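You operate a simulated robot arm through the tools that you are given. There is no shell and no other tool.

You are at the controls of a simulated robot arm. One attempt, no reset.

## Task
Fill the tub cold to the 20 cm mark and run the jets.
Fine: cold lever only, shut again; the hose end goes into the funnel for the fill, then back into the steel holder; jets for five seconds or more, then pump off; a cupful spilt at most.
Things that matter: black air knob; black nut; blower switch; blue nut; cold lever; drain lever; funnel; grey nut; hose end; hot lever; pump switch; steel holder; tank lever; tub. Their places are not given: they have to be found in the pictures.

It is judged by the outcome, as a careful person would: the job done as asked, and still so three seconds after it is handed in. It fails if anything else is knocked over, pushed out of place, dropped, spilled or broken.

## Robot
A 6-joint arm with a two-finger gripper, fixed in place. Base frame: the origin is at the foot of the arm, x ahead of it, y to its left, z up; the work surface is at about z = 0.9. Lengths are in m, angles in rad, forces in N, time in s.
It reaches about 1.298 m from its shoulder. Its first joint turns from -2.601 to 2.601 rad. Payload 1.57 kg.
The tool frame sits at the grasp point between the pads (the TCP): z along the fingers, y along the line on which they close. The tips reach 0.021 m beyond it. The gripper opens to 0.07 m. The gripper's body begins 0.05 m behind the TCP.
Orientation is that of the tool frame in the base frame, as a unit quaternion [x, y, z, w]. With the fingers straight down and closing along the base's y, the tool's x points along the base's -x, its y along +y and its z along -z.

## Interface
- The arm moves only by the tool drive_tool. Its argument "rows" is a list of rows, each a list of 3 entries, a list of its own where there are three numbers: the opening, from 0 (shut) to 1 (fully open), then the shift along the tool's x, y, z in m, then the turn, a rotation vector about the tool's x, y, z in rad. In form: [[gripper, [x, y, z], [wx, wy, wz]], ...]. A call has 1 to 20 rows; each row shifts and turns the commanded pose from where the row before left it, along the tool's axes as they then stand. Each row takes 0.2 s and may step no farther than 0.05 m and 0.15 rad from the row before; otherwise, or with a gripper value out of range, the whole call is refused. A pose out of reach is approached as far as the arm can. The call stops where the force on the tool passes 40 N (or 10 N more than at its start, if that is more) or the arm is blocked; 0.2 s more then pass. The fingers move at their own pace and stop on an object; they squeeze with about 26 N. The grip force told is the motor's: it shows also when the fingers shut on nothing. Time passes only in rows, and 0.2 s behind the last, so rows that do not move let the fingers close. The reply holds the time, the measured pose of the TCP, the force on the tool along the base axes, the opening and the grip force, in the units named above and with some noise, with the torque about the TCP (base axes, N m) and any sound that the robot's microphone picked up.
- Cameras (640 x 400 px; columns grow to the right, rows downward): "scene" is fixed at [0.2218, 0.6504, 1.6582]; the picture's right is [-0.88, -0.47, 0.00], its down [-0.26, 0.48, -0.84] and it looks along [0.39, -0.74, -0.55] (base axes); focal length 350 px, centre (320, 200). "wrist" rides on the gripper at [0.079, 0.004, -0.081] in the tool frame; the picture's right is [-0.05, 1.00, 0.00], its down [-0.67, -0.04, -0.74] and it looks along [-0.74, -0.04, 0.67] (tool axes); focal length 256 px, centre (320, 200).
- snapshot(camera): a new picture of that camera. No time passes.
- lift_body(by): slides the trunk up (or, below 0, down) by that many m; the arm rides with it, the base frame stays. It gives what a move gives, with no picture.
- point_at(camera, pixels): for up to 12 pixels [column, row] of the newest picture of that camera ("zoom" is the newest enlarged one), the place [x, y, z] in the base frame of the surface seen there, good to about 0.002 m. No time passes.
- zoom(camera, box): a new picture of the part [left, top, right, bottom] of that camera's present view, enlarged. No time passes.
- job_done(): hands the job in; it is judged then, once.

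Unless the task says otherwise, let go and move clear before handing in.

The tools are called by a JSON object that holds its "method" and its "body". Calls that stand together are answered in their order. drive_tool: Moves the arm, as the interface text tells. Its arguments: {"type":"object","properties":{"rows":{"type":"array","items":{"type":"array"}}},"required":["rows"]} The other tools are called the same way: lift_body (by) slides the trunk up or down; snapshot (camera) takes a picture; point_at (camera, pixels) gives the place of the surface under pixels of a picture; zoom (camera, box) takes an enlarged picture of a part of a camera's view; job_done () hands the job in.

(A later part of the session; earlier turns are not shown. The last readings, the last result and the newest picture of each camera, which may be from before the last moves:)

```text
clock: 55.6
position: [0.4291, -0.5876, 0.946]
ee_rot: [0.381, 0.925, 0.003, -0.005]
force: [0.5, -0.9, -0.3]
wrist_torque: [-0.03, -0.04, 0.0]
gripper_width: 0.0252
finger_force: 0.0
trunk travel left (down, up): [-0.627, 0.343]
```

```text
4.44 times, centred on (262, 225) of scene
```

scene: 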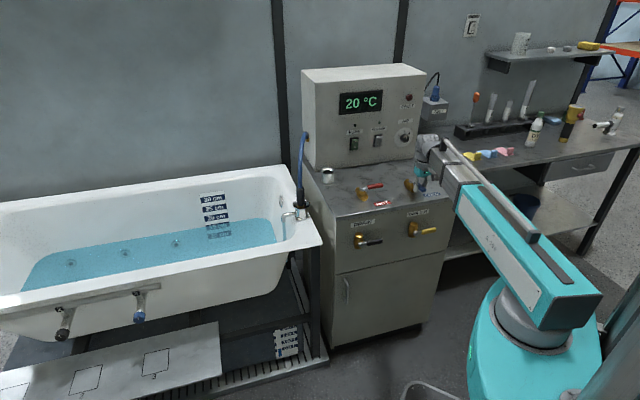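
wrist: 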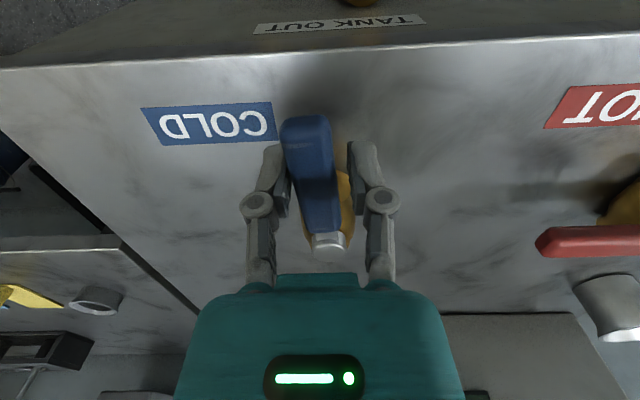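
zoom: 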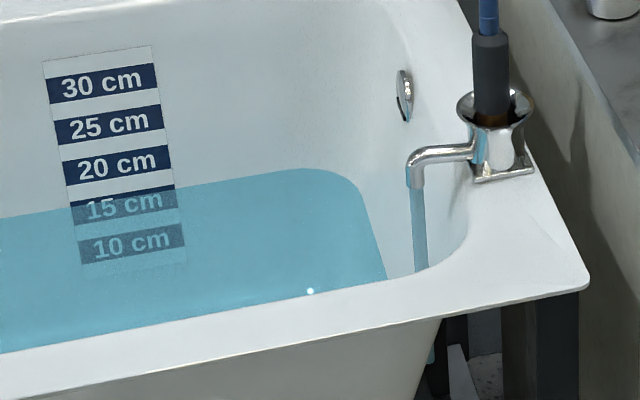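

The level is now ≈0.549 at 55.6 s, rising about 3.1 mm/s, so roughly 4 cm remain. I'll wait two more 4 s blocks, checking in between.

{"method": "drive_tool", "body": {"rows": [[0.36, [0, 0, 0], [0, 0, 0]], [0.36, [0, 0, 0], [0, 0, 0]], [0.36, [0, 0, 0], [0, 0, 0]], [0.36, [0, 0, 0], [0, 0, 0]], [0.36, [0, 0, 0], [0, 0, 0]], [0.36, [0, 0, 0], [0, 0, 0]], [0.36, [0, 0, 0], [0, 0, 0]], [0.36, [0, 0, 0], [0, 0, 0]], [0.36, [0, 0, 0], [0, 0, 0]], [0.36, [0, 0, 0], [0, 0, 0]], [0.36, [0, 0, 0], [0, 0, 0]], [0.36, [0, 0, 0], [0, 0, 0]], [0.36, [0, 0, 0], [0, 0, 0]], [0.36, [0, 0, 0], [0, 0, 0]], [0.36, [0, 0, 0], [0, 0, 0]], [0.36, [0, 0, 0], [0, 0, 0]], [0.36, [0, 0, 0], [0, 0, 0]], [0.36, [0, 0, 0], [0, 0, 0]], [0.36, [0, 0, 0], [0, 0, 0]], [0.36, [0, 0, 0], [0, 0, 0]]]}}

{"method": "snapshot", "body": {"camera": "scene"}}

{"method": "point_at", "body": {"camera": "scene", "pixels": [[200, 245], [180, 250], [150, 255], [230, 240], [120, 262], [210, 250], [190, 255], [240, 238]]}}

{"method": "zoom", "body": {"camera": "scene", "box": [190, 180, 334, 270]}}

```text
clock: 59.8
position: [0.4289, -0.5872, 0.9464]
ee_rot: [0.38, 0.925, 0.002, -0.004]
force: [0.0, 0.2, -0.1]
wrist_torque: [-0.01, -0.01, 0.01]
gripper_width: 0.0252
finger_force: 0.0
trunk travel left (down, up): [-0.627, 0.343]
```

```text
taken
```

scene: 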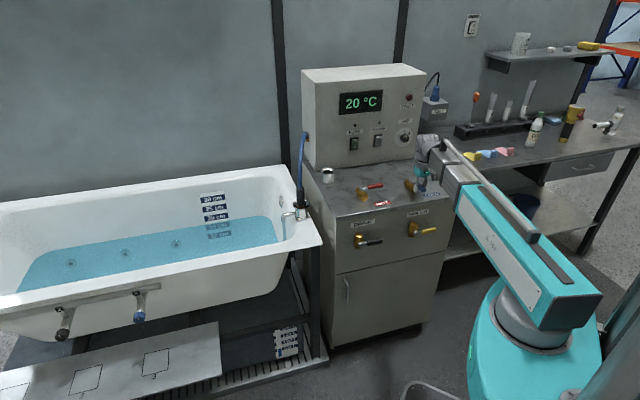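

```text
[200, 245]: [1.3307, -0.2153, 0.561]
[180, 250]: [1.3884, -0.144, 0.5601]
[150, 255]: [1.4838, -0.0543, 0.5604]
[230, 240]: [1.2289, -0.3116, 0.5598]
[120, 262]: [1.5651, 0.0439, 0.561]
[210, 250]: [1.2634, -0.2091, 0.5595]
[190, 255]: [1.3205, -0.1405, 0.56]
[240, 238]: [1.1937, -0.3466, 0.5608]
```

```text
4.44 times, centred on (262, 225) of scene
```

zoom: 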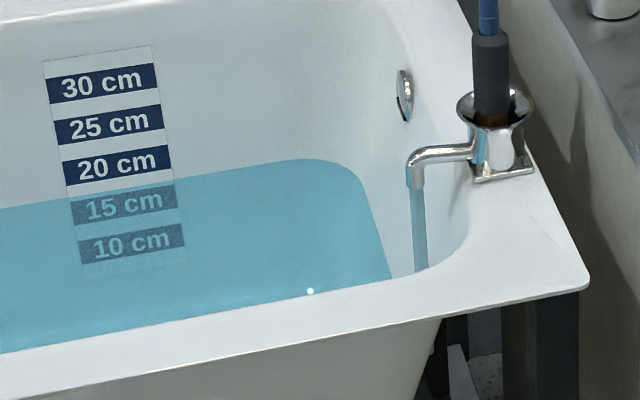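

The level is ≈0.560, with the water line between the 15 and 20 cm labels. I'll wait one more 4 s block.

{"method": "drive_tool", "body": {"rows": [[0.36, [0, 0, 0], [0, 0, 0]], [0.36, [0, 0, 0], [0, 0, 0]], [0.36, [0, 0, 0], [0, 0, 0]], [0.36, [0, 0, 0], [0, 0, 0]], [0.36, [0, 0, 0], [0, 0, 0]], [0.36, [0, 0, 0], [0, 0, 0]], [0.36, [0, 0, 0], [0, 0, 0]], [0.36, [0, 0, 0], [0, 0, 0]], [0.36, [0, 0, 0], [0, 0, 0]], [0.36, [0, 0, 0], [0, 0, 0]], [0.36, [0, 0, 0], [0, 0, 0]], [0.36, [0, 0, 0], [0, 0, 0]], [0.36, [0, 0, 0], [0, 0, 0]], [0.36, [0, 0, 0], [0, 0, 0]], [0.36, [0, 0, 0], [0, 0, 0]], [0.36, [0, 0, 0], [0, 0, 0]], [0.36, [0, 0, 0], [0, 0, 0]], [0.36, [0, 0, 0], [0, 0, 0]], [0.36, [0, 0, 0], [0, 0, 0]], [0.36, [0, 0, 0], [0, 0, 0]]]}}

{"method": "snapshot", "body": {"camera": "scene"}}

{"method": "point_at", "body": {"camera": "scene", "pixels": [[200, 245], [180, 250], [150, 255], [230, 240], [120, 262], [210, 250], [190, 255], [240, 238]]}}

{"method": "zoom", "body": {"camera": "scene", "box": [190, 188, 254, 228]}}

{"method": "point_at", "body": {"camera": "zoom", "pixels": [[240, 272], [245, 297], [250, 320], [210, 276], [300, 260], [300, 290], [300, 310], [220, 190], [240, 220], [370, 240]]}}

```text
clock: 64.0
position: [0.4285, -0.5889, 0.9453]
ee_rot: [0.38, 0.925, 0.003, -0.004]
force: [-0.2, 0.1, -0.5]
wrist_torque: [-0.01, 0.01, 0.0]
gripper_width: 0.0253
finger_force: 0.0
trunk travel left (down, up): [-0.627, 0.343]
```

```text
taken
```

scene: 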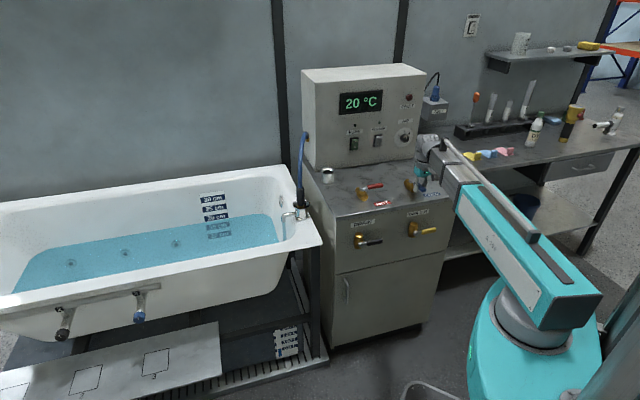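

```text
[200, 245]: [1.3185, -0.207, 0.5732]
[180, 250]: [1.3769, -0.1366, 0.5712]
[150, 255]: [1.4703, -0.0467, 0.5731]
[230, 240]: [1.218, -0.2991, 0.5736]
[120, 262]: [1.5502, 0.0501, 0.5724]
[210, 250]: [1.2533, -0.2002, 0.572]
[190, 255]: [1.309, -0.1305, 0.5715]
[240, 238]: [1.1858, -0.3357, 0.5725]
```

```text
10.00 times, centred on (222, 208) of scene
```

zoom: 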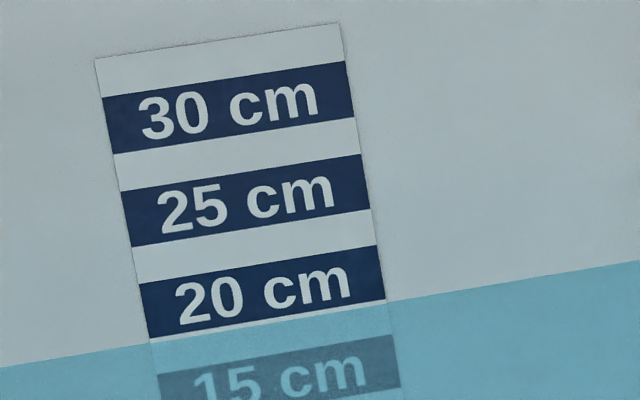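

```text
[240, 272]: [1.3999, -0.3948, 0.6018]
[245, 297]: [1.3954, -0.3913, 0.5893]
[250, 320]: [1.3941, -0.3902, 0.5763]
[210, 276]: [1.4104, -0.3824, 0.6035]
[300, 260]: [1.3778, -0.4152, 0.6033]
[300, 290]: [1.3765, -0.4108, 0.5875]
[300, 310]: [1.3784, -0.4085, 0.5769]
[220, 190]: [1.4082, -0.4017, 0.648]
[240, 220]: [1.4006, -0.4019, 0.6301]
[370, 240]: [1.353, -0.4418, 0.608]
```

The level is ≈0.5724, right at the lower edge of the 20 cm label, whose centre is at z≈0.589. I'll wait 3.4 s more and check before closing, since closing itself adds about 3 mm.

{"method": "drive_tool", "body": {"rows": [[0.36, [0, 0, 0], [0, 0, 0]], [0.36, [0, 0, 0], [0, 0, 0]], [0.36, [0, 0, 0], [0, 0, 0]], [0.36, [0, 0, 0], [0, 0, 0]], [0.36, [0, 0, 0], [0, 0, 0]], [0.36, [0, 0, 0], [0, 0, 0]], [0.36, [0, 0, 0], [0, 0, 0]], [0.36, [0, 0, 0], [0, 0, 0]], [0.36, [0, 0, 0], [0, 0, 0]], [0.36, [0, 0, 0], [0, 0, 0]], [0.36, [0, 0, 0], [0, 0, 0]], [0.36, [0, 0, 0], [0, 0, 0]], [0.36, [0, 0, 0], [0, 0, 0]], [0.36, [0, 0, 0], [0, 0, 0]], [0.36, [0, 0, 0], [0, 0, 0]], [0.36, [0, 0, 0], [0, 0, 0]]]}}

{"method": "snapshot", "body": {"camera": "scene"}}

{"method": "point_at", "body": {"camera": "scene", "pixels": [[200, 245], [180, 250], [150, 255], [230, 240], [120, 262], [210, 250], [190, 255], [240, 238], [170, 260], [160, 248], [100, 265], [250, 236]]}}

{"method": "zoom", "body": {"camera": "scene", "box": [190, 188, 254, 228]}}

```text
clock: 67.4
position: [0.4284, -0.5882, 0.9454]
ee_rot: [0.38, 0.925, 0.003, -0.004]
force: [-0.4, -0.6, -1.0]
wrist_torque: [0.01, 0.01, -0.02]
gripper_width: 0.0253
finger_force: 0.0
trunk travel left (down, up): [-0.627, 0.343]
```

```text
taken
```

scene: 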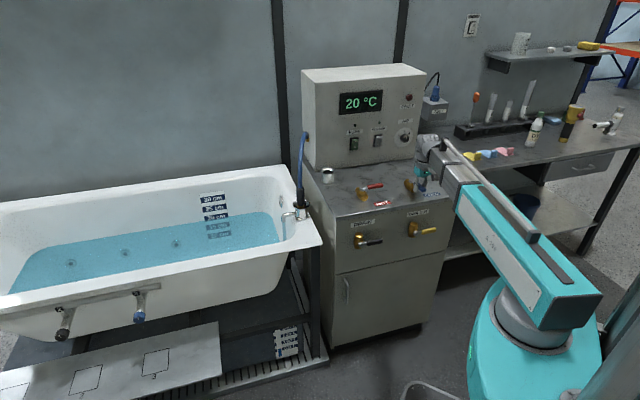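

```text
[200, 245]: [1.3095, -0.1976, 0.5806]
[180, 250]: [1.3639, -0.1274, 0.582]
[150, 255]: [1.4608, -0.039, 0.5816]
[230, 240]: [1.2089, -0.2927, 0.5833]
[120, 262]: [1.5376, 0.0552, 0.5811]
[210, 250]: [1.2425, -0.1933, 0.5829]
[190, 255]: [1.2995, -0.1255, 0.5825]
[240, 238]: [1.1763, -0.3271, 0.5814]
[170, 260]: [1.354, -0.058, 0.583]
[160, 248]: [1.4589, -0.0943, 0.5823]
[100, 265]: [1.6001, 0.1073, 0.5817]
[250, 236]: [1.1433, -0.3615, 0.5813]
```

```text
10.00 times, centred on (222, 208) of scene
```

zoom: 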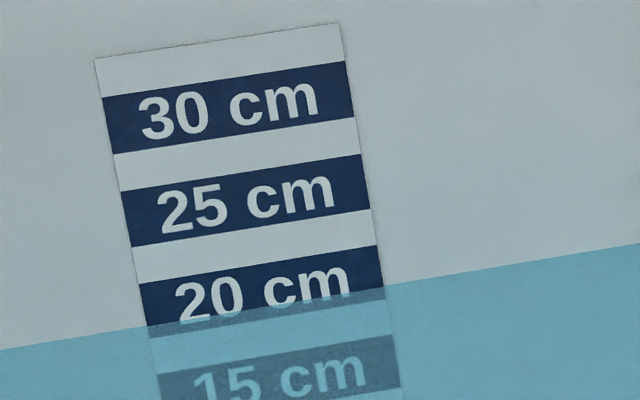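

The level is ≈0.582, about 7 mm under the label's centre. I'll wait two more rows and then swing the lever back to the closed stop on the reverse arc.

{"method": "drive_tool", "body": {"rows": [[0.36, [0, 0, 0], [0, 0, 0]], [0.36, [0, 0, 0], [0, 0, 0]], [0.36, [-0.0006, -0.00855, 0], [0, 0, -0.143]], [0.36, [-0.0006, -0.00855, 0], [0, 0, -0.143]], [0.36, [-0.0006, -0.00855, 0], [0, 0, -0.143]], [0.36, [-0.0006, -0.00855, 0], [0, 0, -0.143]], [0.36, [-0.0006, -0.00855, 0], [0, 0, -0.143]], [0.36, [-0.0006, -0.00855, 0], [0, 0, -0.143]], [0.36, [-0.0006, -0.00855, 0], [0, 0, -0.143]], [0.36, [-0.0006, -0.00855, 0], [0, 0, -0.143]], [0.36, [-0.0006, -0.00855, 0], [0, 0, -0.143]], [0.36, [-0.0006, -0.00855, 0], [0, 0, -0.143]], [0.36, [-0.0006, -0.00855, 0], [0, 0, -0.143]], [0.36, [0, -0.003, 0], [0, 0, 0]]]}}

{"method": "snapshot", "body": {"camera": "wrist"}}

{"method": "snapshot", "body": {"camera": "scene"}}

{"method": "point_at", "body": {"camera": "scene", "pixels": [[200, 245], [180, 250], [150, 255], [230, 240], [120, 262], [210, 250], [190, 255], [240, 238], [170, 260], [160, 248], [100, 265], [250, 236]]}}

{"method": "zoom", "body": {"camera": "scene", "box": [190, 180, 334, 270]}}

```text
clock: 70.4
position: [0.4319, -0.6752, 0.9462]
ee_rot: [-0.387, 0.922, 0.005, -0.001]
force: [-1.0, -0.4, -0.8]
wrist_torque: [-0.01, 0.0, 0.03]
gripper_width: 0.0263
finger_force: 1.1
trunk travel left (down, up): [-0.627, 0.343]
```

```text
taken
```

wrist: 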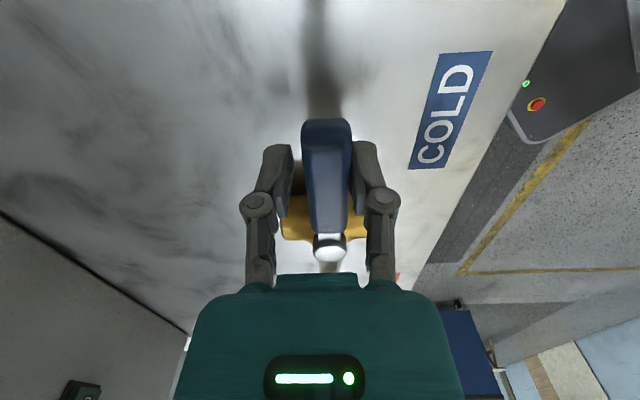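

```text
taken
```

scene: 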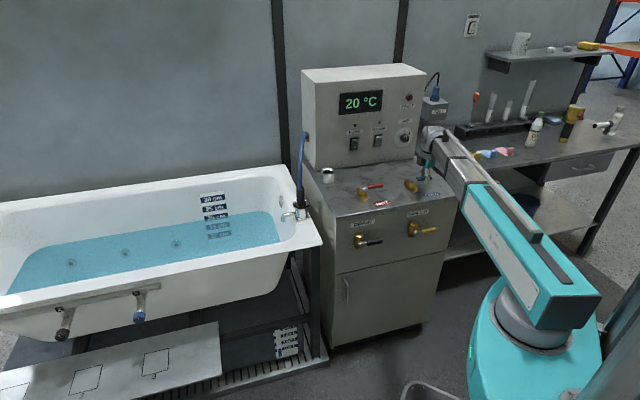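

```text
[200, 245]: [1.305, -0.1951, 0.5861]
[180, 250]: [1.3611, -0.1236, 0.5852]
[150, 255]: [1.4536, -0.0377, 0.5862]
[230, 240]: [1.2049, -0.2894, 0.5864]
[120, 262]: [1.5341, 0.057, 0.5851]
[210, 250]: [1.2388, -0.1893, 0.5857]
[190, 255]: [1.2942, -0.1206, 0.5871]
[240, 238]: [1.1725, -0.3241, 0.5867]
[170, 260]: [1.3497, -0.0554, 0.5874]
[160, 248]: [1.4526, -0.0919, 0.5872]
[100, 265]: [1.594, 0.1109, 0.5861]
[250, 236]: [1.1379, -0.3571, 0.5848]
```

```text
4.44 times, centred on (262, 225) of scene
```

zoom: 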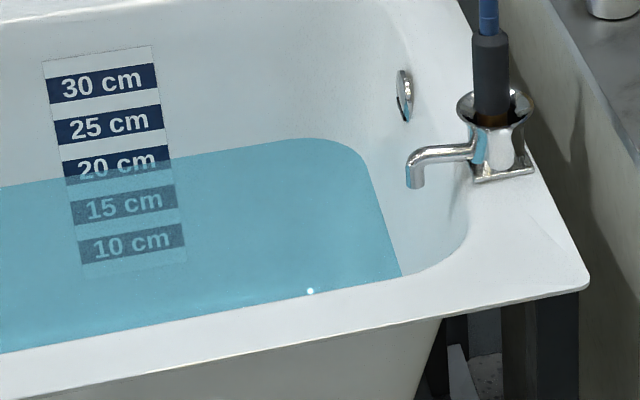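

The stream has stopped and the level averages z≈0.586, with the water line crossing the middle of the 20 cm label. I'll measure the handle's angle to be sure the lever is on its closed stop.

{"method": "point_at", "body": {"camera": "wrist", "pixels": [[326, 130], [327, 160], [327, 190], [328, 220], [330, 252], [327, 145], [327, 175], [328, 205]]}}

{"method": "drive_tool", "body": {"rows": [[0.36, [0, -0.002, 0], [0, 0, 0]], [0.36, [0, -0.002, 0], [0, 0, 0]], [0.36, [0, -0.002, 0], [0, 0, 0]]]}}

{"method": "snapshot", "body": {"camera": "wrist"}}

{"method": "point_at", "body": {"camera": "wrist", "pixels": [[326, 130], [327, 160], [327, 190], [328, 220], [330, 252], [327, 145], [327, 175], [328, 205]]}}

```text
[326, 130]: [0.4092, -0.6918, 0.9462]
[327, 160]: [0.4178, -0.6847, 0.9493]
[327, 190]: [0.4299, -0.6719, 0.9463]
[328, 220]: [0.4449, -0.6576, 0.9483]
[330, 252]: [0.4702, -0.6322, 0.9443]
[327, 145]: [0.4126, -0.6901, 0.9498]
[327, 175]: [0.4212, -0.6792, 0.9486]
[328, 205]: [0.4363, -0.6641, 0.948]
```

```text
clock: 71.2
position: [0.4351, -0.6776, 0.9477]
ee_rot: [-0.387, 0.922, 0.006, -0.002]
force: [-9.9, 12.4, -6.0]
wrist_torque: [0.08, -0.02, -0.13]
gripper_width: 0.0344
finger_force: 6.4
trunk travel left (down, up): [-0.627, 0.343]
```

```text
taken
```

wrist: 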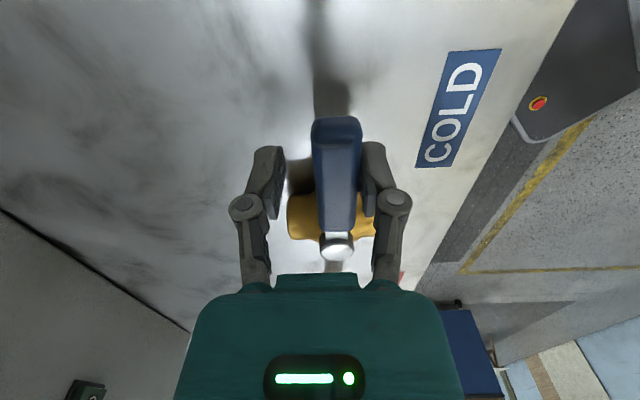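

```text
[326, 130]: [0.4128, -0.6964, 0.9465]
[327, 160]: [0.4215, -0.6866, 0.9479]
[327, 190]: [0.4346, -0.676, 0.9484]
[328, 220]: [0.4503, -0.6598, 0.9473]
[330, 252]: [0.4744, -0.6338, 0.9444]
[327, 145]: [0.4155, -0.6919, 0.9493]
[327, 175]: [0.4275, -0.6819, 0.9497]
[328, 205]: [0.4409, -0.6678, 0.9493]
```

The lever is against its closed stop (16 N reaction, handle line unchanged from the start). I'll centre and open the fingers, then lift clear of the valve.

{"method": "drive_tool", "body": {"rows": [[0.65, [0, 0.003, 0], [0, 0, 0]], [0.65, [0, 0.003, 0], [0, 0, 0]], [0.65, [0, 0, 0], [0, 0, 0]], [0.65, [0, 0, 0], [0, 0, 0]]]}}

{"method": "lift_body", "body": {"by": 0.14}}

{"method": "snapshot", "body": {"camera": "scene"}}

{"method": "zoom", "body": {"camera": "scene", "box": [190, 180, 334, 270]}}

```text
clock: 72.2
position: [0.4322, -0.6753, 0.9458]
ee_rot: [-0.386, 0.923, 0.005, -0.001]
force: [-0.6, 0.1, -0.3]
wrist_torque: [0.0, -0.01, -0.02]
gripper_width: 0.0455
finger_force: 0.0
trunk travel left (down, up): [-0.627, 0.343]
```

```text
clock: 73.9
position: [0.4316, -0.6767, 1.0868]
ee_rot: [-0.386, 0.922, 0.005, -0.001]
force: [0.2, 1.0, 0.0]
wrist_torque: [0.01, -0.04, -0.02]
gripper_width: 0.0455
finger_force: 0.0
trunk travel left (down, up): [-0.767, 0.203]
```

```text
taken
```

scene: 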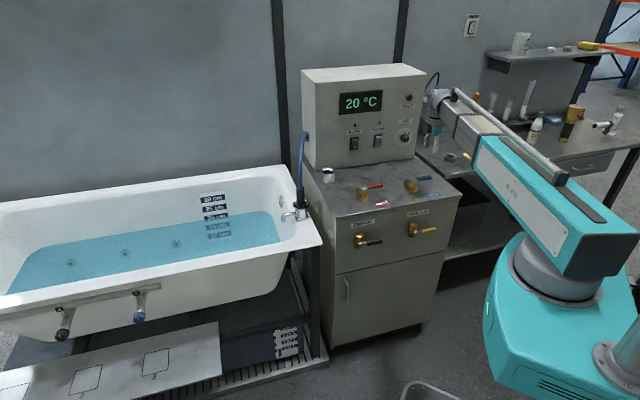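

```text
4.44 times, centred on (262, 225) of scene
```

zoom: 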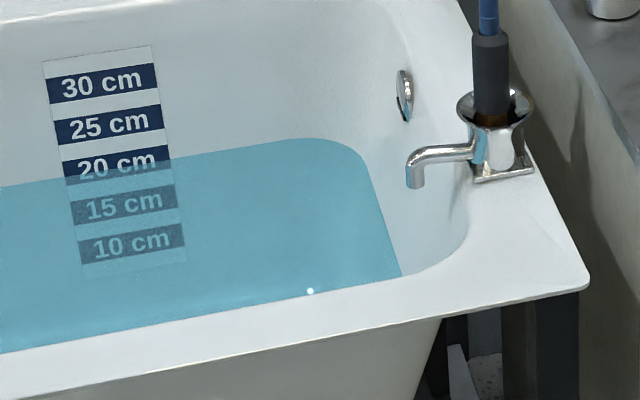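

The level is holding at the 20 cm label and the cold lever is shut. I'll travel back over the bench, turning to the hose-grasp orientation (45° tilt) on the way.

{"method": "drive_tool", "body": {"rows": [[1, [-0.0433, 0.0193, 0], [0, 0, 0]], [1, [-0.0433, 0.0193, 0], [0, 0, 0]], [1, [-0.0433, 0.0193, 0], [0, 0, 0]], [1, [-0.0433, 0.0193, 0], [0, 0, 0]], [1, [0, 0, 0], [0, 0, 0.1438]], [1, [0, 0, 0], [0, 0, 0.1438]], [1, [0, 0, 0], [0, 0, 0.1438]], [1, [0, 0, 0], [0, 0, 0.1438]], [1, [0, 0, 0], [0, 0, 0.1438]], [1, [0, 0, 0], [0, 0, 0.1438]], [1, [0, 0, 0], [0, 0, 0.1438]], [1, [0, 0, 0], [0, 0, 0.1438]], [1, [0, 0, 0], [0, 0, 0.1438]], [1, [0, 0, 0], [0, 0, 0.1438]], [1, [0, 0, 0], [0, -0.1309, 0]], [1, [0, 0, 0], [0, -0.1309, 0]], [1, [0, 0, 0], [0, -0.1309, 0]], [1, [0, 0, 0], [0, -0.1309, 0]], [1, [0, 0, 0], [0, -0.1309, 0]], [1, [0, 0, 0], [0, -0.1309, 0]]]}}

{"method": "snapshot", "body": {"camera": "scene"}}

```text
clock: 78.1
position: [0.4983, -0.4992, 1.1387]
ee_rot: [0.294, 0.878, -0.118, 0.36]
force: [-0.2, 0.0, -0.5]
wrist_torque: [0.0, 0.0, 0.03]
gripper_width: 0.07
finger_force: 0.2
out of reach, approached as far as the arm can: row 16, 17, 18, 19, 20
trunk travel left (down, up): [-0.767, 0.203]
```

```text
taken
```

scene: 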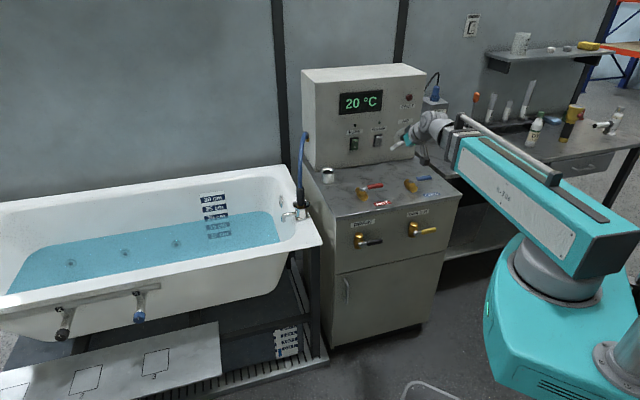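

The tool is back in the grasp orientation at (0.498,-0.499,1.139). I'll retrace the earlier path to the spot in front of the funnel, then measure the hose grip again.

{"method": "drive_tool", "body": {"rows": [[1, [-0.0104, 0.0388, 0.0104], [0, 0, 0]], [1, [-0.0104, 0.0388, 0.0104], [0, 0, 0]], [1, [-0.0104, 0.0388, 0.0104], [0, 0, 0]], [1, [-0.0104, 0.0388, 0.0104], [0, 0, 0]], [1, [-0.0104, 0.0388, 0.0104], [0, 0, 0]], [1, [-0.0104, 0.0388, 0.0104], [0, 0, 0]], [1, [-0.0104, 0.0388, 0.0104], [0, 0, 0]], [1, [-0.0104, 0.0388, 0.0104], [0, 0, 0]]]}}

{"method": "lift_body", "body": {"by": -0.15}}

{"method": "snapshot", "body": {"camera": "wrist"}}

{"method": "zoom", "body": {"camera": "scene", "box": [250, 110, 378, 230]}}

```text
clock: 79.9
position: [0.7787, -0.3219, 1.138]
ee_rot: [0.295, 0.878, -0.119, 0.359]
force: [0.1, -0.5, 1.0]
wrist_torque: [0.02, 0.0, -0.01]
gripper_width: 0.0703
finger_force: 0.1
trunk travel left (down, up): [-0.767, 0.203]
```

```text
clock: 81.6
position: [0.7777, -0.3219, 0.9885]
ee_rot: [0.295, 0.878, -0.12, 0.359]
force: [0.1, 0.8, -0.6]
wrist_torque: [-0.02, 0.0, 0.03]
gripper_width: 0.0698
finger_force: 0.1
trunk travel left (down, up): [-0.617, 0.353]
```

```text
taken
```

wrist: 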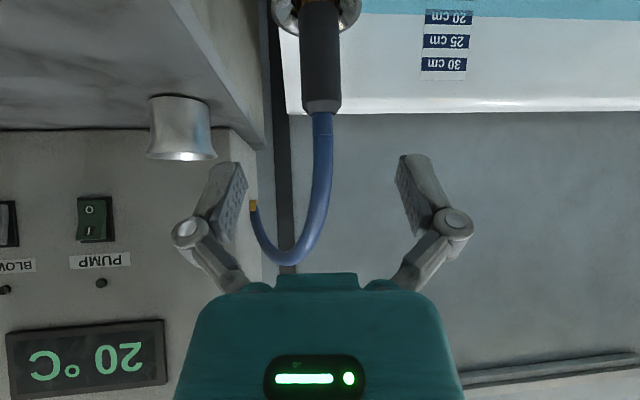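

```text
3.33 times, centred on (314, 170) of scene
```

zoom: 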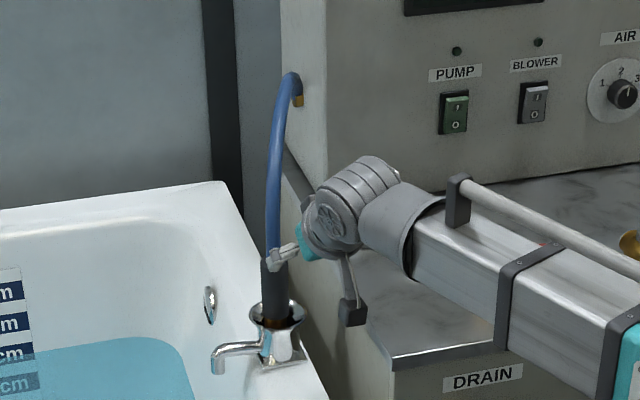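

The grip of the hose end shows at (320,60) in the wrist view, standing in the funnel. I'll measure its axis and then lower to the regrasp height.

{"method": "point_at", "body": {"camera": "wrist", "pixels": [[320, 30], [320, 60], [301, 60], [339, 60], [321, 95], [321, 108], [304, 95], [339, 95], [299, 30], [339, 30]]}}

{"method": "lift_body", "body": {"by": -0.092}}

{"method": "snapshot", "body": {"camera": "wrist"}}

```text
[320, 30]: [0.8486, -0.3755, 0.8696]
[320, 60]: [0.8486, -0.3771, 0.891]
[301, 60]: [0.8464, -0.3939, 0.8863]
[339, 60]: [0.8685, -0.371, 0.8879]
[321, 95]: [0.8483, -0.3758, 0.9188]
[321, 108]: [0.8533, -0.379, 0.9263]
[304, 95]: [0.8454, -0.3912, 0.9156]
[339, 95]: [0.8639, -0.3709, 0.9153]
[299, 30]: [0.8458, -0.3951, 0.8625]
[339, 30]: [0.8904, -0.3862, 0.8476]
```

```text
clock: 82.9
position: [0.7784, -0.3214, 0.8968]
ee_rot: [0.295, 0.878, -0.119, 0.358]
force: [-0.4, 0.3, 0.1]
wrist_torque: [0.01, -0.01, -0.01]
gripper_width: 0.0699
finger_force: 0.0
trunk travel left (down, up): [-0.525, 0.445]
```

```text
taken
```

wrist: 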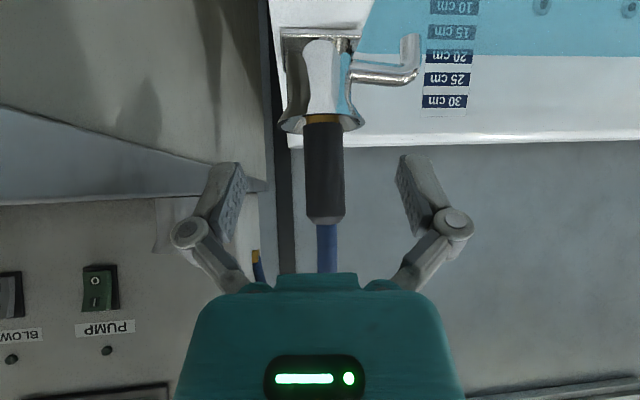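

The grip's axis is at ≈(0.8605,-0.385), about 0.104 m ahead with ~1 mm sideways offset. I'll advance with open fingers and close on it.

{"method": "drive_tool", "body": {"rows": [[1, [-0.0147, -0.0003, 0.0147], [0, 0, 0]], [1, [-0.0147, -0.0003, 0.0147], [0, 0, 0]], [1, [-0.0147, -0.0003, 0.0147], [0, 0, 0]], [1, [-0.0147, -0.0003, 0.0147], [0, 0, 0]], [1, [-0.0147, -0.0003, 0.0147], [0, 0, 0]]]}}

{"method": "snapshot", "body": {"camera": "wrist"}}

```text
clock: 84.1
position: [0.8607, -0.3873, 0.8968]
ee_rot: [0.294, 0.878, -0.118, 0.358]
force: [0.0, 0.3, 0.4]
wrist_torque: [0.0, 0.02, -0.02]
gripper_width: 0.0698
finger_force: 0.0
trunk travel left (down, up): [-0.525, 0.445]
```

```text
taken
```

wrist: 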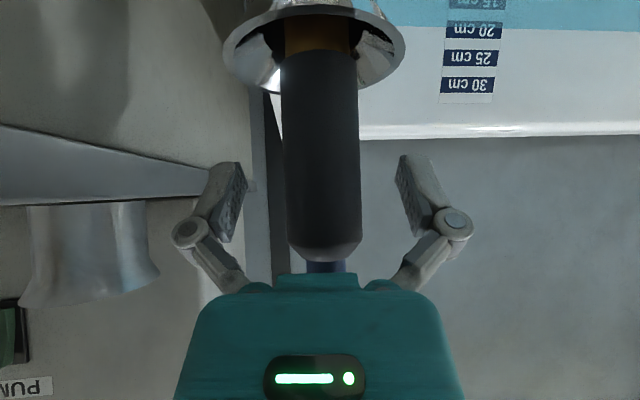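

The grip is centred between the fingers (columns 282–360). I'll close on it and check the grip reading.

{"method": "drive_tool", "body": {"rows": [[0, [0, 0, 0], [0, 0, 0]], [0, [0, 0, 0], [0, 0, 0]], [0, [0, 0, 0], [0, 0, 0]], [0, [0, 0, 0], [0, 0, 0]], [0, [0, 0, 0], [0, 0, 0]]]}}

{"method": "lift_body", "body": {"by": 0.03}}

{"method": "zoom", "body": {"camera": "scene", "box": [260, 140, 340, 225]}}

```text
clock: 85.3
position: [0.8606, -0.3854, 0.8972]
ee_rot: [0.294, 0.878, -0.118, 0.359]
force: [0.4, 0.8, 5.4]
wrist_torque: [-0.01, -0.09, 0.02]
gripper_width: 0.0321
finger_force: 25.8
trunk travel left (down, up): [-0.525, 0.445]
```

```text
clock: 86.0
position: [0.8608, -0.3865, 0.9267]
ee_rot: [0.294, 0.878, -0.118, 0.358]
force: [-0.5, 0.3, -1.5]
wrist_torque: [-0.02, 0.03, -0.01]
gripper_width: 0.0324
finger_force: 25.6
trunk travel left (down, up): [-0.555, 0.415]
```

```text
4.71 times, centred on (300, 182) of scene
```

zoom: 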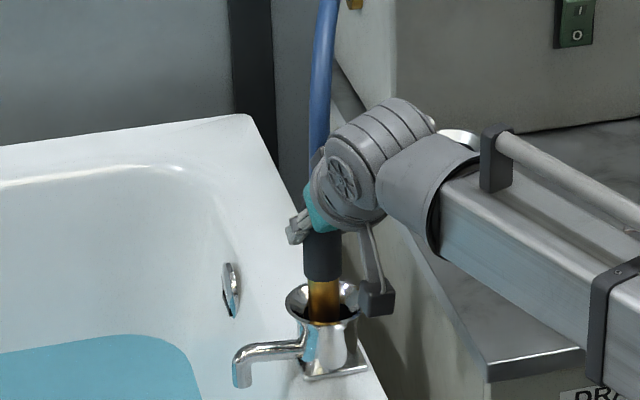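

The hose end is held (0.032 m, 26 N) and rises freely out of the funnel with no drip visible. I'll raise it to carrying height.

{"method": "lift_body", "body": {"by": 0.183}}

{"method": "snapshot", "body": {"camera": "wrist"}}

{"method": "zoom", "body": {"camera": "scene", "box": [250, 110, 378, 230]}}

```text
clock: 88.1
position: [0.8609, -0.3844, 1.11]
ee_rot: [0.295, 0.878, -0.119, 0.357]
force: [0.5, -1.1, -2.1]
wrist_torque: [0.02, -0.01, 0.0]
gripper_width: 0.0325
finger_force: 26.1
trunk travel left (down, up): [-0.738, 0.232]
```

```text
taken
```

wrist: 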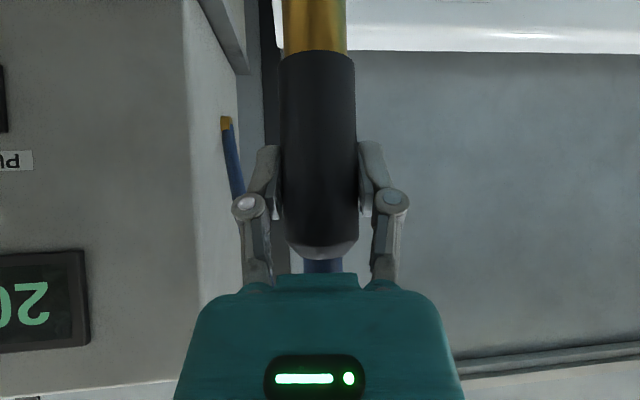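

```text
3.33 times, centred on (314, 170) of scene
```

zoom: 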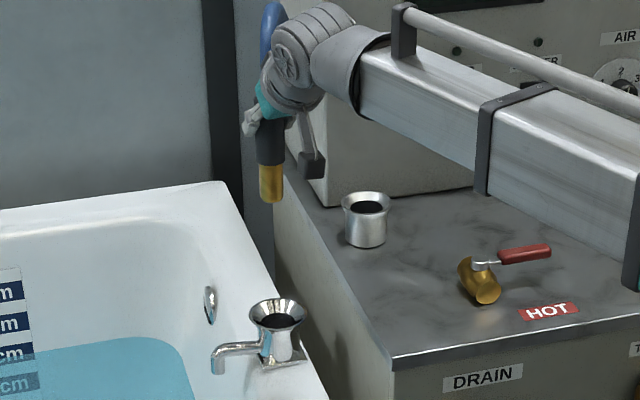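

The hose end hangs clear at z 1.11 and the funnel is intact and empty. I'll carry it back over the steel holder at (0.806,-0.521).

{"method": "drive_tool", "body": {"rows": [[0, [-0.00457, -0.0237, 0.00457], [0, 0, 0]], [0, [-0.00457, -0.0237, 0.00457], [0, 0, 0]], [0, [-0.00457, -0.0237, 0.00457], [0, 0, 0]], [0, [-0.00457, -0.0237, 0.00457], [0, 0, 0]], [0, [-0.00457, -0.0237, 0.00457], [0, 0, 0]], [0, [-0.00457, -0.0237, 0.00457], [0, 0, 0]]]}}

{"method": "lift_body", "body": {"by": -0.035}}

{"method": "snapshot", "body": {"camera": "wrist"}}

{"method": "zoom", "body": {"camera": "scene", "box": [300, 145, 356, 190]}}

{"method": "point_at", "body": {"camera": "zoom", "pixels": [[270, 225], [366, 225], [285, 200], [350, 200], [290, 250], [345, 250], [290, 150], [330, 150], [310, 150], [310, 180]]}}

```text
clock: 89.5
position: [0.8057, -0.5236, 1.1081]
ee_rot: [0.295, 0.878, -0.117, 0.357]
force: [0.1, -0.9, -2.6]
wrist_torque: [0.01, 0.0, -0.03]
gripper_width: 0.0322
finger_force: 25.7
trunk travel left (down, up): [-0.738, 0.232]
```

```text
clock: 90.2
position: [0.8058, -0.5233, 1.0737]
ee_rot: [0.295, 0.878, -0.118, 0.357]
force: [-0.7, 1.1, -1.7]
wrist_torque: [0.02, 0.01, 0.03]
gripper_width: 0.0323
finger_force: 26.1
trunk travel left (down, up): [-0.703, 0.267]
```

```text
taken
```

wrist: 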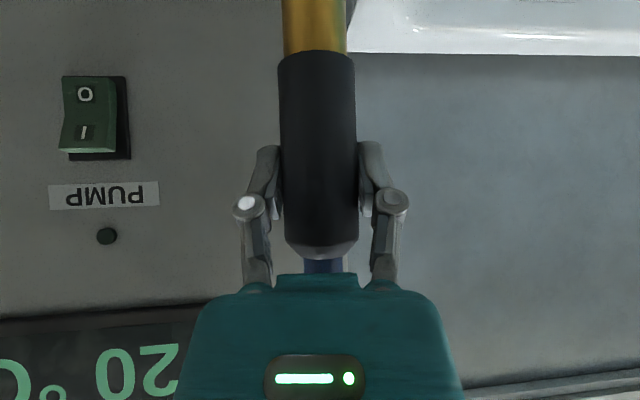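

```text
8.89 times, centred on (328, 168) of scene
```

zoom: 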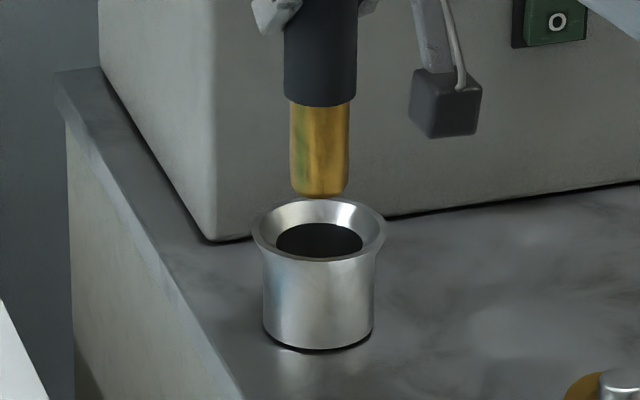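

```text
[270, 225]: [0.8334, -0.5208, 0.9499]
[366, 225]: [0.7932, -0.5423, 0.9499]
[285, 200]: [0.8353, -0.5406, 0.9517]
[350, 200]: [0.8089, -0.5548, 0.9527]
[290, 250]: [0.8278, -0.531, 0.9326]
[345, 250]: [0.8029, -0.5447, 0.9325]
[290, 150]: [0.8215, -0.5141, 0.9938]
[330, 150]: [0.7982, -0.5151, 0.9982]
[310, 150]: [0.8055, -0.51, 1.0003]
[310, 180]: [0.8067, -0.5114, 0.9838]
```

The nozzle hangs about 2 cm above the holder, columns agreeing (≈320 vs 319 in the zoom). I'll query the rim's extremes to check the depth direction before inserting.

{"method": "point_at", "body": {"camera": "zoom", "pixels": [[254, 228], [384, 228], [275, 207], [362, 205], [275, 252], [365, 252], [319, 260], [305, 259], [296, 170], [343, 170], [320, 170], [320, 120]]}}

```text
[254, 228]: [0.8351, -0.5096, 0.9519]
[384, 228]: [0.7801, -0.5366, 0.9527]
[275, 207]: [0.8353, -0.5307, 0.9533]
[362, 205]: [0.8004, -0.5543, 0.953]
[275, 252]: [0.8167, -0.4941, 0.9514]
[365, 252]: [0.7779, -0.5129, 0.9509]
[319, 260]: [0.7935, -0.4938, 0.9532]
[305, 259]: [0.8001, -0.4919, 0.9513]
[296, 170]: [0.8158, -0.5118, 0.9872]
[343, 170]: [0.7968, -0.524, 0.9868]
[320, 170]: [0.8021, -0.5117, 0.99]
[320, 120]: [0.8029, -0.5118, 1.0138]
```

The holder's centre (0.8076,-0.523) and the nozzle's axis (≈0.808,-0.523) agree within 2 mm. I'll lower 6 cm into it and then creep down.

{"method": "lift_body", "body": {"by": -0.04}}

{"method": "lift_body", "body": {"by": -0.02}}

{"method": "zoom", "body": {"camera": "scene", "box": [300, 145, 356, 190]}}

```text
clock: 91.1
position: [0.8071, -0.5225, 1.0339]
ee_rot: [0.294, 0.878, -0.118, 0.357]
force: [0.8, 0.4, -1.0]
wrist_torque: [0.02, 0.02, 0.0]
gripper_width: 0.0322
finger_force: 26.2
trunk travel left (down, up): [-0.663, 0.307]
```

```text
clock: 91.8
position: [0.8056, -0.5227, 1.0132]
ee_rot: [0.295, 0.878, -0.119, 0.357]
force: [0.5, 1.0, -1.5]
wrist_torque: [0.01, 0.01, -0.01]
gripper_width: 0.0323
finger_force: 26.1
trunk travel left (down, up): [-0.643, 0.327]
```

```text
8.89 times, centred on (328, 168) of scene
```

zoom: 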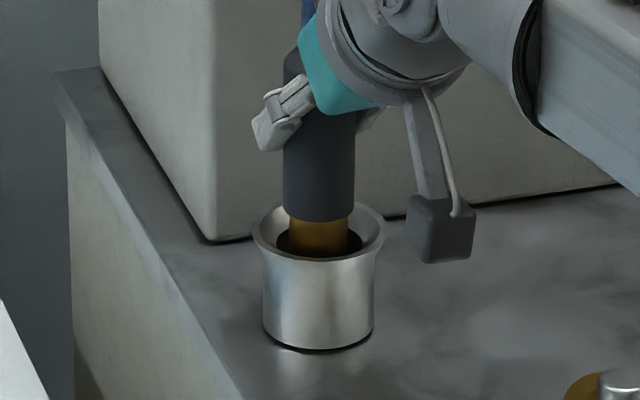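

The nozzle is inside the holder with no contact force at TCP z 1.013. I'll creep down in single small steps to find the bottom.

{"method": "lift_body", "body": {"by": -0.004}}

```text
clock: 92.3
position: [0.8042, -0.5232, 1.0099]
ee_rot: [0.295, 0.878, -0.119, 0.357]
force: [0.4, -0.3, -1.3]
wrist_torque: [0.03, -0.01, 0.01]
gripper_width: 0.0321
finger_force: 25.7
trunk travel left (down, up): [-0.639, 0.331]
```

No contact yet at z 1.010; one more small step.

{"method": "lift_body", "body": {"by": -0.002}}

```text
clock: 92.8
position: [0.8055, -0.5234, 1.0077]
ee_rot: [0.296, 0.878, -0.119, 0.357]
force: [0.1, -0.1, -0.4]
wrist_torque: [-0.02, -0.03, 0.0]
gripper_width: 0.0321
finger_force: 25.9
trunk travel left (down, up): [-0.637, 0.333]
```

The force is still near zero at z 1.008, so I'll take another 2 mm.

{"method": "lift_body", "body": {"by": -0.002}}

```text
clock: 93.3
position: [0.8057, -0.5229, 1.0087]
ee_rot: [0.295, 0.877, -0.119, 0.36]
force: [3.2, -2.1, 15.1]
wrist_torque: [-0.38, -0.4, 0.05]
gripper_width: 0.032
finger_force: 26.5
trunk travel left (down, up): [-0.635, 0.335]
```

Contact: 15 N upward, so the nozzle is on the holder's bottom. I'll ease off 1.5 mm and open the fingers gradually.

{"method": "lift_body", "body": {"by": 0.0015}}

{"method": "drive_tool", "body": {"rows": [[0.5, [0, 0, 0], [0, 0, 0]], [0.55, [0, 0, 0], [0, 0, 0]], [0.65, [0, 0, 0], [0, 0, 0]], [0.8, [0, 0, 0], [0, 0, 0]], [1, [0, 0, 0], [0, 0, 0]], [1, [0, 0, 0], [0, 0, 0]]]}}

{"method": "snapshot", "body": {"camera": "wrist"}}

{"method": "zoom", "body": {"camera": "scene", "box": [290, 110, 370, 190]}}

```text
clock: 93.8
position: [0.8067, -0.5233, 1.0075]
ee_rot: [0.295, 0.878, -0.118, 0.358]
force: [3.4, -2.1, 6.8]
wrist_torque: [-0.28, -0.43, 0.04]
gripper_width: 0.0322
finger_force: 25.7
trunk travel left (down, up): [-0.636, 0.334]
```

```text
clock: 95.2
position: [0.8054, -0.5241, 1.0076]
ee_rot: [0.295, 0.878, -0.118, 0.357]
force: [0.4, -0.1, 0.1]
wrist_torque: [0.04, 0.02, 0.01]
gripper_width: 0.0697
finger_force: 0.1
trunk travel left (down, up): [-0.636, 0.334]
```

```text
taken
```

wrist: 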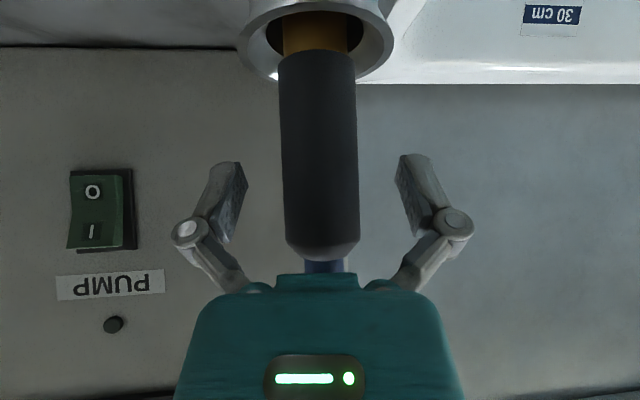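

```text
5.00 times, centred on (330, 150) of scene
```

zoom: 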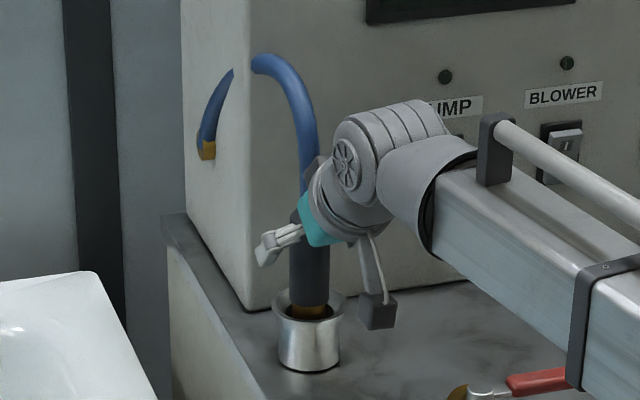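

The hose end stands in its holder by itself with the fingers fully open. I'll back out horizontally 9 cm and rise 8 cm, then look at the pump switch.

{"method": "drive_tool", "body": {"rows": [[1, [0.0159, 0, -0.0159], [0, 0, 0]], [1, [0.0159, 0, -0.0159], [0, 0, 0]], [1, [0.0159, 0, -0.0159], [0, 0, 0]], [1, [0.0159, 0, -0.0159], [0, 0, 0]]]}}

{"method": "lift_body", "body": {"by": 0.08}}

{"method": "snapshot", "body": {"camera": "wrist"}}

{"method": "zoom", "body": {"camera": "scene", "box": [290, 110, 370, 190]}}

```text
clock: 96.2
position: [0.7336, -0.4684, 1.0081]
ee_rot: [0.294, 0.878, -0.118, 0.358]
force: [-0.6, -0.4, -0.7]
wrist_torque: [0.01, 0.01, 0.02]
gripper_width: 0.07
finger_force: 0.0
trunk travel left (down, up): [-0.636, 0.334]
```

```text
clock: 97.4
position: [0.7333, -0.4704, 1.0879]
ee_rot: [0.295, 0.878, -0.119, 0.357]
force: [-1.3, 0.4, -0.5]
wrist_torque: [-0.01, -0.01, 0.02]
gripper_width: 0.0702
finger_force: 0.1
trunk travel left (down, up): [-0.716, 0.254]
```

```text
taken
```

wrist: 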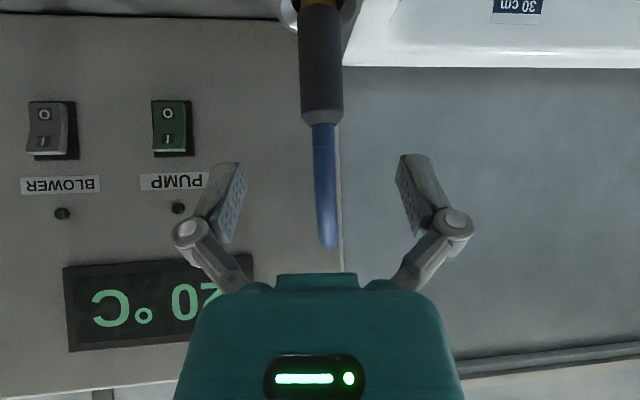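

```text
5.00 times, centred on (330, 150) of scene
```

zoom: 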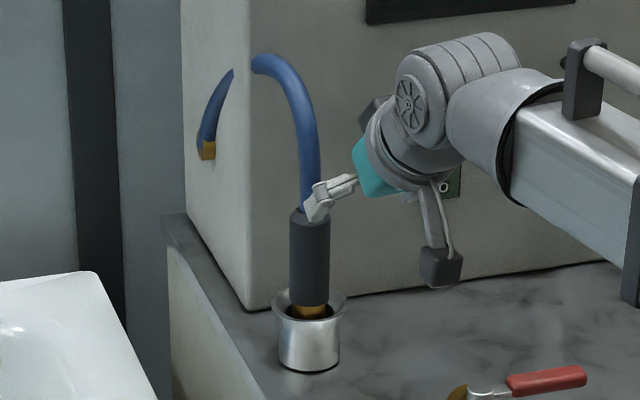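

The hose end sits in the holder exactly as at the start. I'll close the fingers, slide sideways in front of the pump switch and square the tool to the panel.

{"method": "drive_tool", "body": {"rows": [[0, [0.0035, -0.033, -0.0035], [0, 0, 0]], [0, [0.0035, -0.033, -0.0035], [0, 0, 0]], [0, [0.0035, -0.033, -0.0035], [0, 0, 0]], [0, [0.0035, -0.033, -0.0035], [0, 0, 0]], [0, [0, 0, 0], [0.098, 0, 0.1]], [0, [0, 0, 0], [0, 0, 0]]]}}

{"method": "snapshot", "body": {"camera": "wrist"}}

{"method": "snapshot", "body": {"camera": "scene"}}

```text
clock: 98.8
position: [0.6398, -0.5623, 1.0873]
ee_rot: [0.355, 0.856, -0.143, 0.348]
force: [-0.3, -0.3, 0.3]
wrist_torque: [-0.03, 0.04, -0.06]
gripper_width: 0.0003
finger_force: 26.5
trunk travel left (down, up): [-0.716, 0.254]
```

```text
taken
```

wrist: 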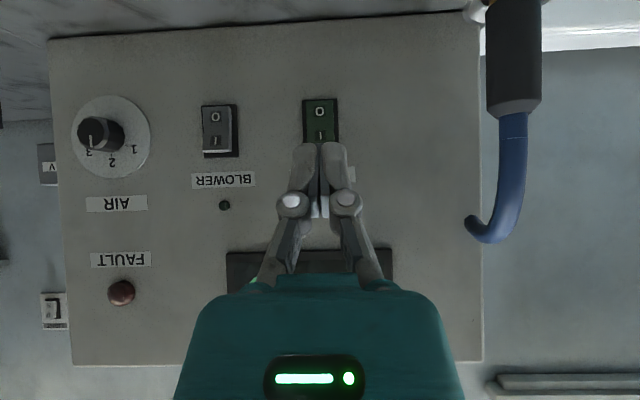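

```text
taken
```

scene: 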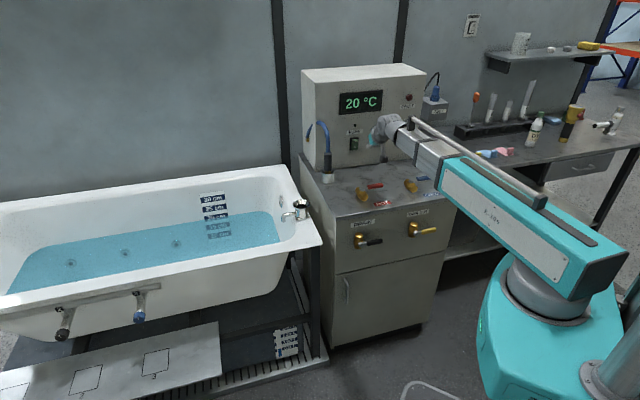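

The closed fingertips are lined up below the pump switch, which shows at (320,120). I'll zoom and measure the rocker's I and O halves and the panel plane.

{"method": "zoom", "body": {"camera": "wrist", "box": [272, 85, 368, 145]}}

{"method": "point_at", "body": {"camera": "zoom", "pixels": [[315, 180], [315, 130], [315, 250], [315, 340], [270, 340], [370, 330], [225, 250], [415, 250], [100, 200], [550, 200], [315, 365], [250, 300]]}}

{"method": "zoom", "body": {"camera": "scene", "box": [338, 115, 398, 165]}}

{"method": "point_at", "body": {"camera": "zoom", "pixels": [[170, 215], [175, 240], [172, 268], [178, 290], [165, 310], [140, 260], [220, 250], [175, 300], [178, 320], [175, 200]]}}

```text
6.67 times, centred on (320, 115) of wrist
```

zoom: 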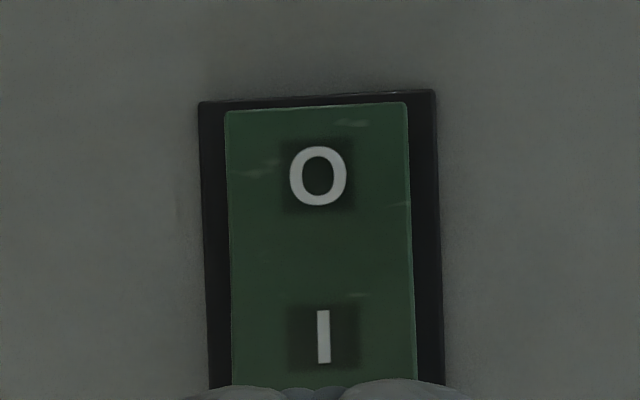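

```text
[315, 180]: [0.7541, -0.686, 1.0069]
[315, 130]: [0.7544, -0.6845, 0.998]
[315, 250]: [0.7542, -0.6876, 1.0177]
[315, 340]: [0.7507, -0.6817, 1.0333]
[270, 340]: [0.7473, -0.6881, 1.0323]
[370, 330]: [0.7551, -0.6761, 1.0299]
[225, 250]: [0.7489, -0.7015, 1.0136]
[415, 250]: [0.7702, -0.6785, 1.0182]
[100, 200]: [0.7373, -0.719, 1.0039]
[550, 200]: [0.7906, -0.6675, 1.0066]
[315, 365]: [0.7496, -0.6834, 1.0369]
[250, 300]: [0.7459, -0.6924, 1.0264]
```

```text
8.00 times, centred on (368, 140) of scene
```

zoom: 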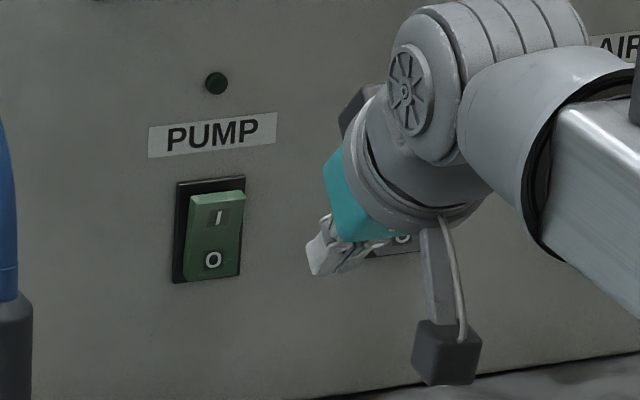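

```text
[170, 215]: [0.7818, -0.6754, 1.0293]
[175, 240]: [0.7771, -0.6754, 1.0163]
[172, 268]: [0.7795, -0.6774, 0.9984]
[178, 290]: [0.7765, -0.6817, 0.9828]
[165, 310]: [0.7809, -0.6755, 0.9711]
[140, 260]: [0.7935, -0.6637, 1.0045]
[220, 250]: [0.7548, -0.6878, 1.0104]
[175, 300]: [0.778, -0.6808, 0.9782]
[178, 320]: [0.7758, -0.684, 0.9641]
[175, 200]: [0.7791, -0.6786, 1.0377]
```

The pump rocker's I half is at (0.751,-0.682,1.033) and protrudes about 5 mm more than O (switched off); the panel plane is 17 mm behind it. I'll lower to press height, shift 6 mm sideways and approach to about 8 mm short of it.

{"method": "lift_body", "body": {"by": -0.04}}

{"method": "drive_tool", "body": {"rows": [[0, [-0.0242, -0.0015, 0.0235], [0, 0, 0]], [0, [-0.0242, -0.0015, 0.0235], [0, 0, 0]], [0, [-0.0242, -0.0015, 0.0235], [0, 0, 0]], [0, [-0.0242, -0.0015, 0.0235], [0, 0, 0]]]}}

{"method": "snapshot", "body": {"camera": "wrist"}}

{"method": "zoom", "body": {"camera": "scene", "box": [338, 115, 398, 165]}}

```text
clock: 99.6
position: [0.6397, -0.562, 1.0468]
ee_rot: [0.356, 0.856, -0.143, 0.347]
force: [-0.5, -0.2, -0.1]
wrist_torque: [0.02, -0.02, 0.0]
gripper_width: 0.0
finger_force: 26.1
trunk travel left (down, up): [-0.676, 0.294]
```

```text
clock: 100.6
position: [0.7301, -0.6635, 1.048]
ee_rot: [0.355, 0.856, -0.143, 0.348]
force: [0.1, 0.8, 0.7]
wrist_torque: [0.01, -0.03, 0.01]
gripper_width: 0.0001
finger_force: 26.1
trunk travel left (down, up): [-0.676, 0.294]
```

```text
taken
```

wrist: 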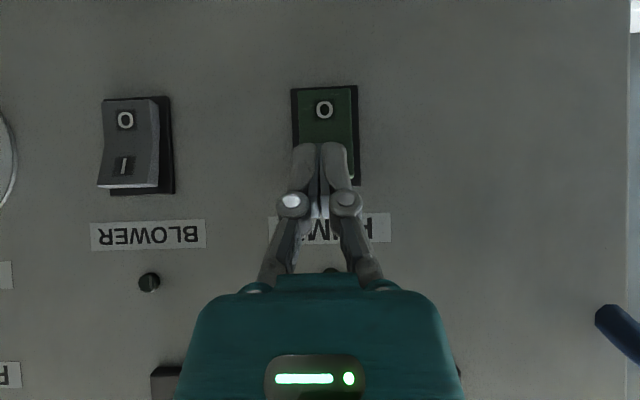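

```text
8.00 times, centred on (368, 140) of scene
```

zoom: 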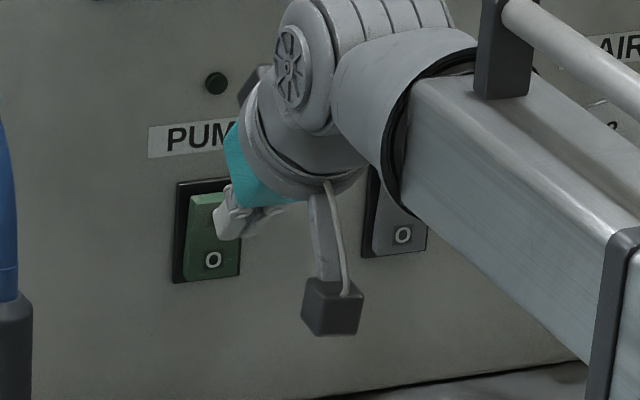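

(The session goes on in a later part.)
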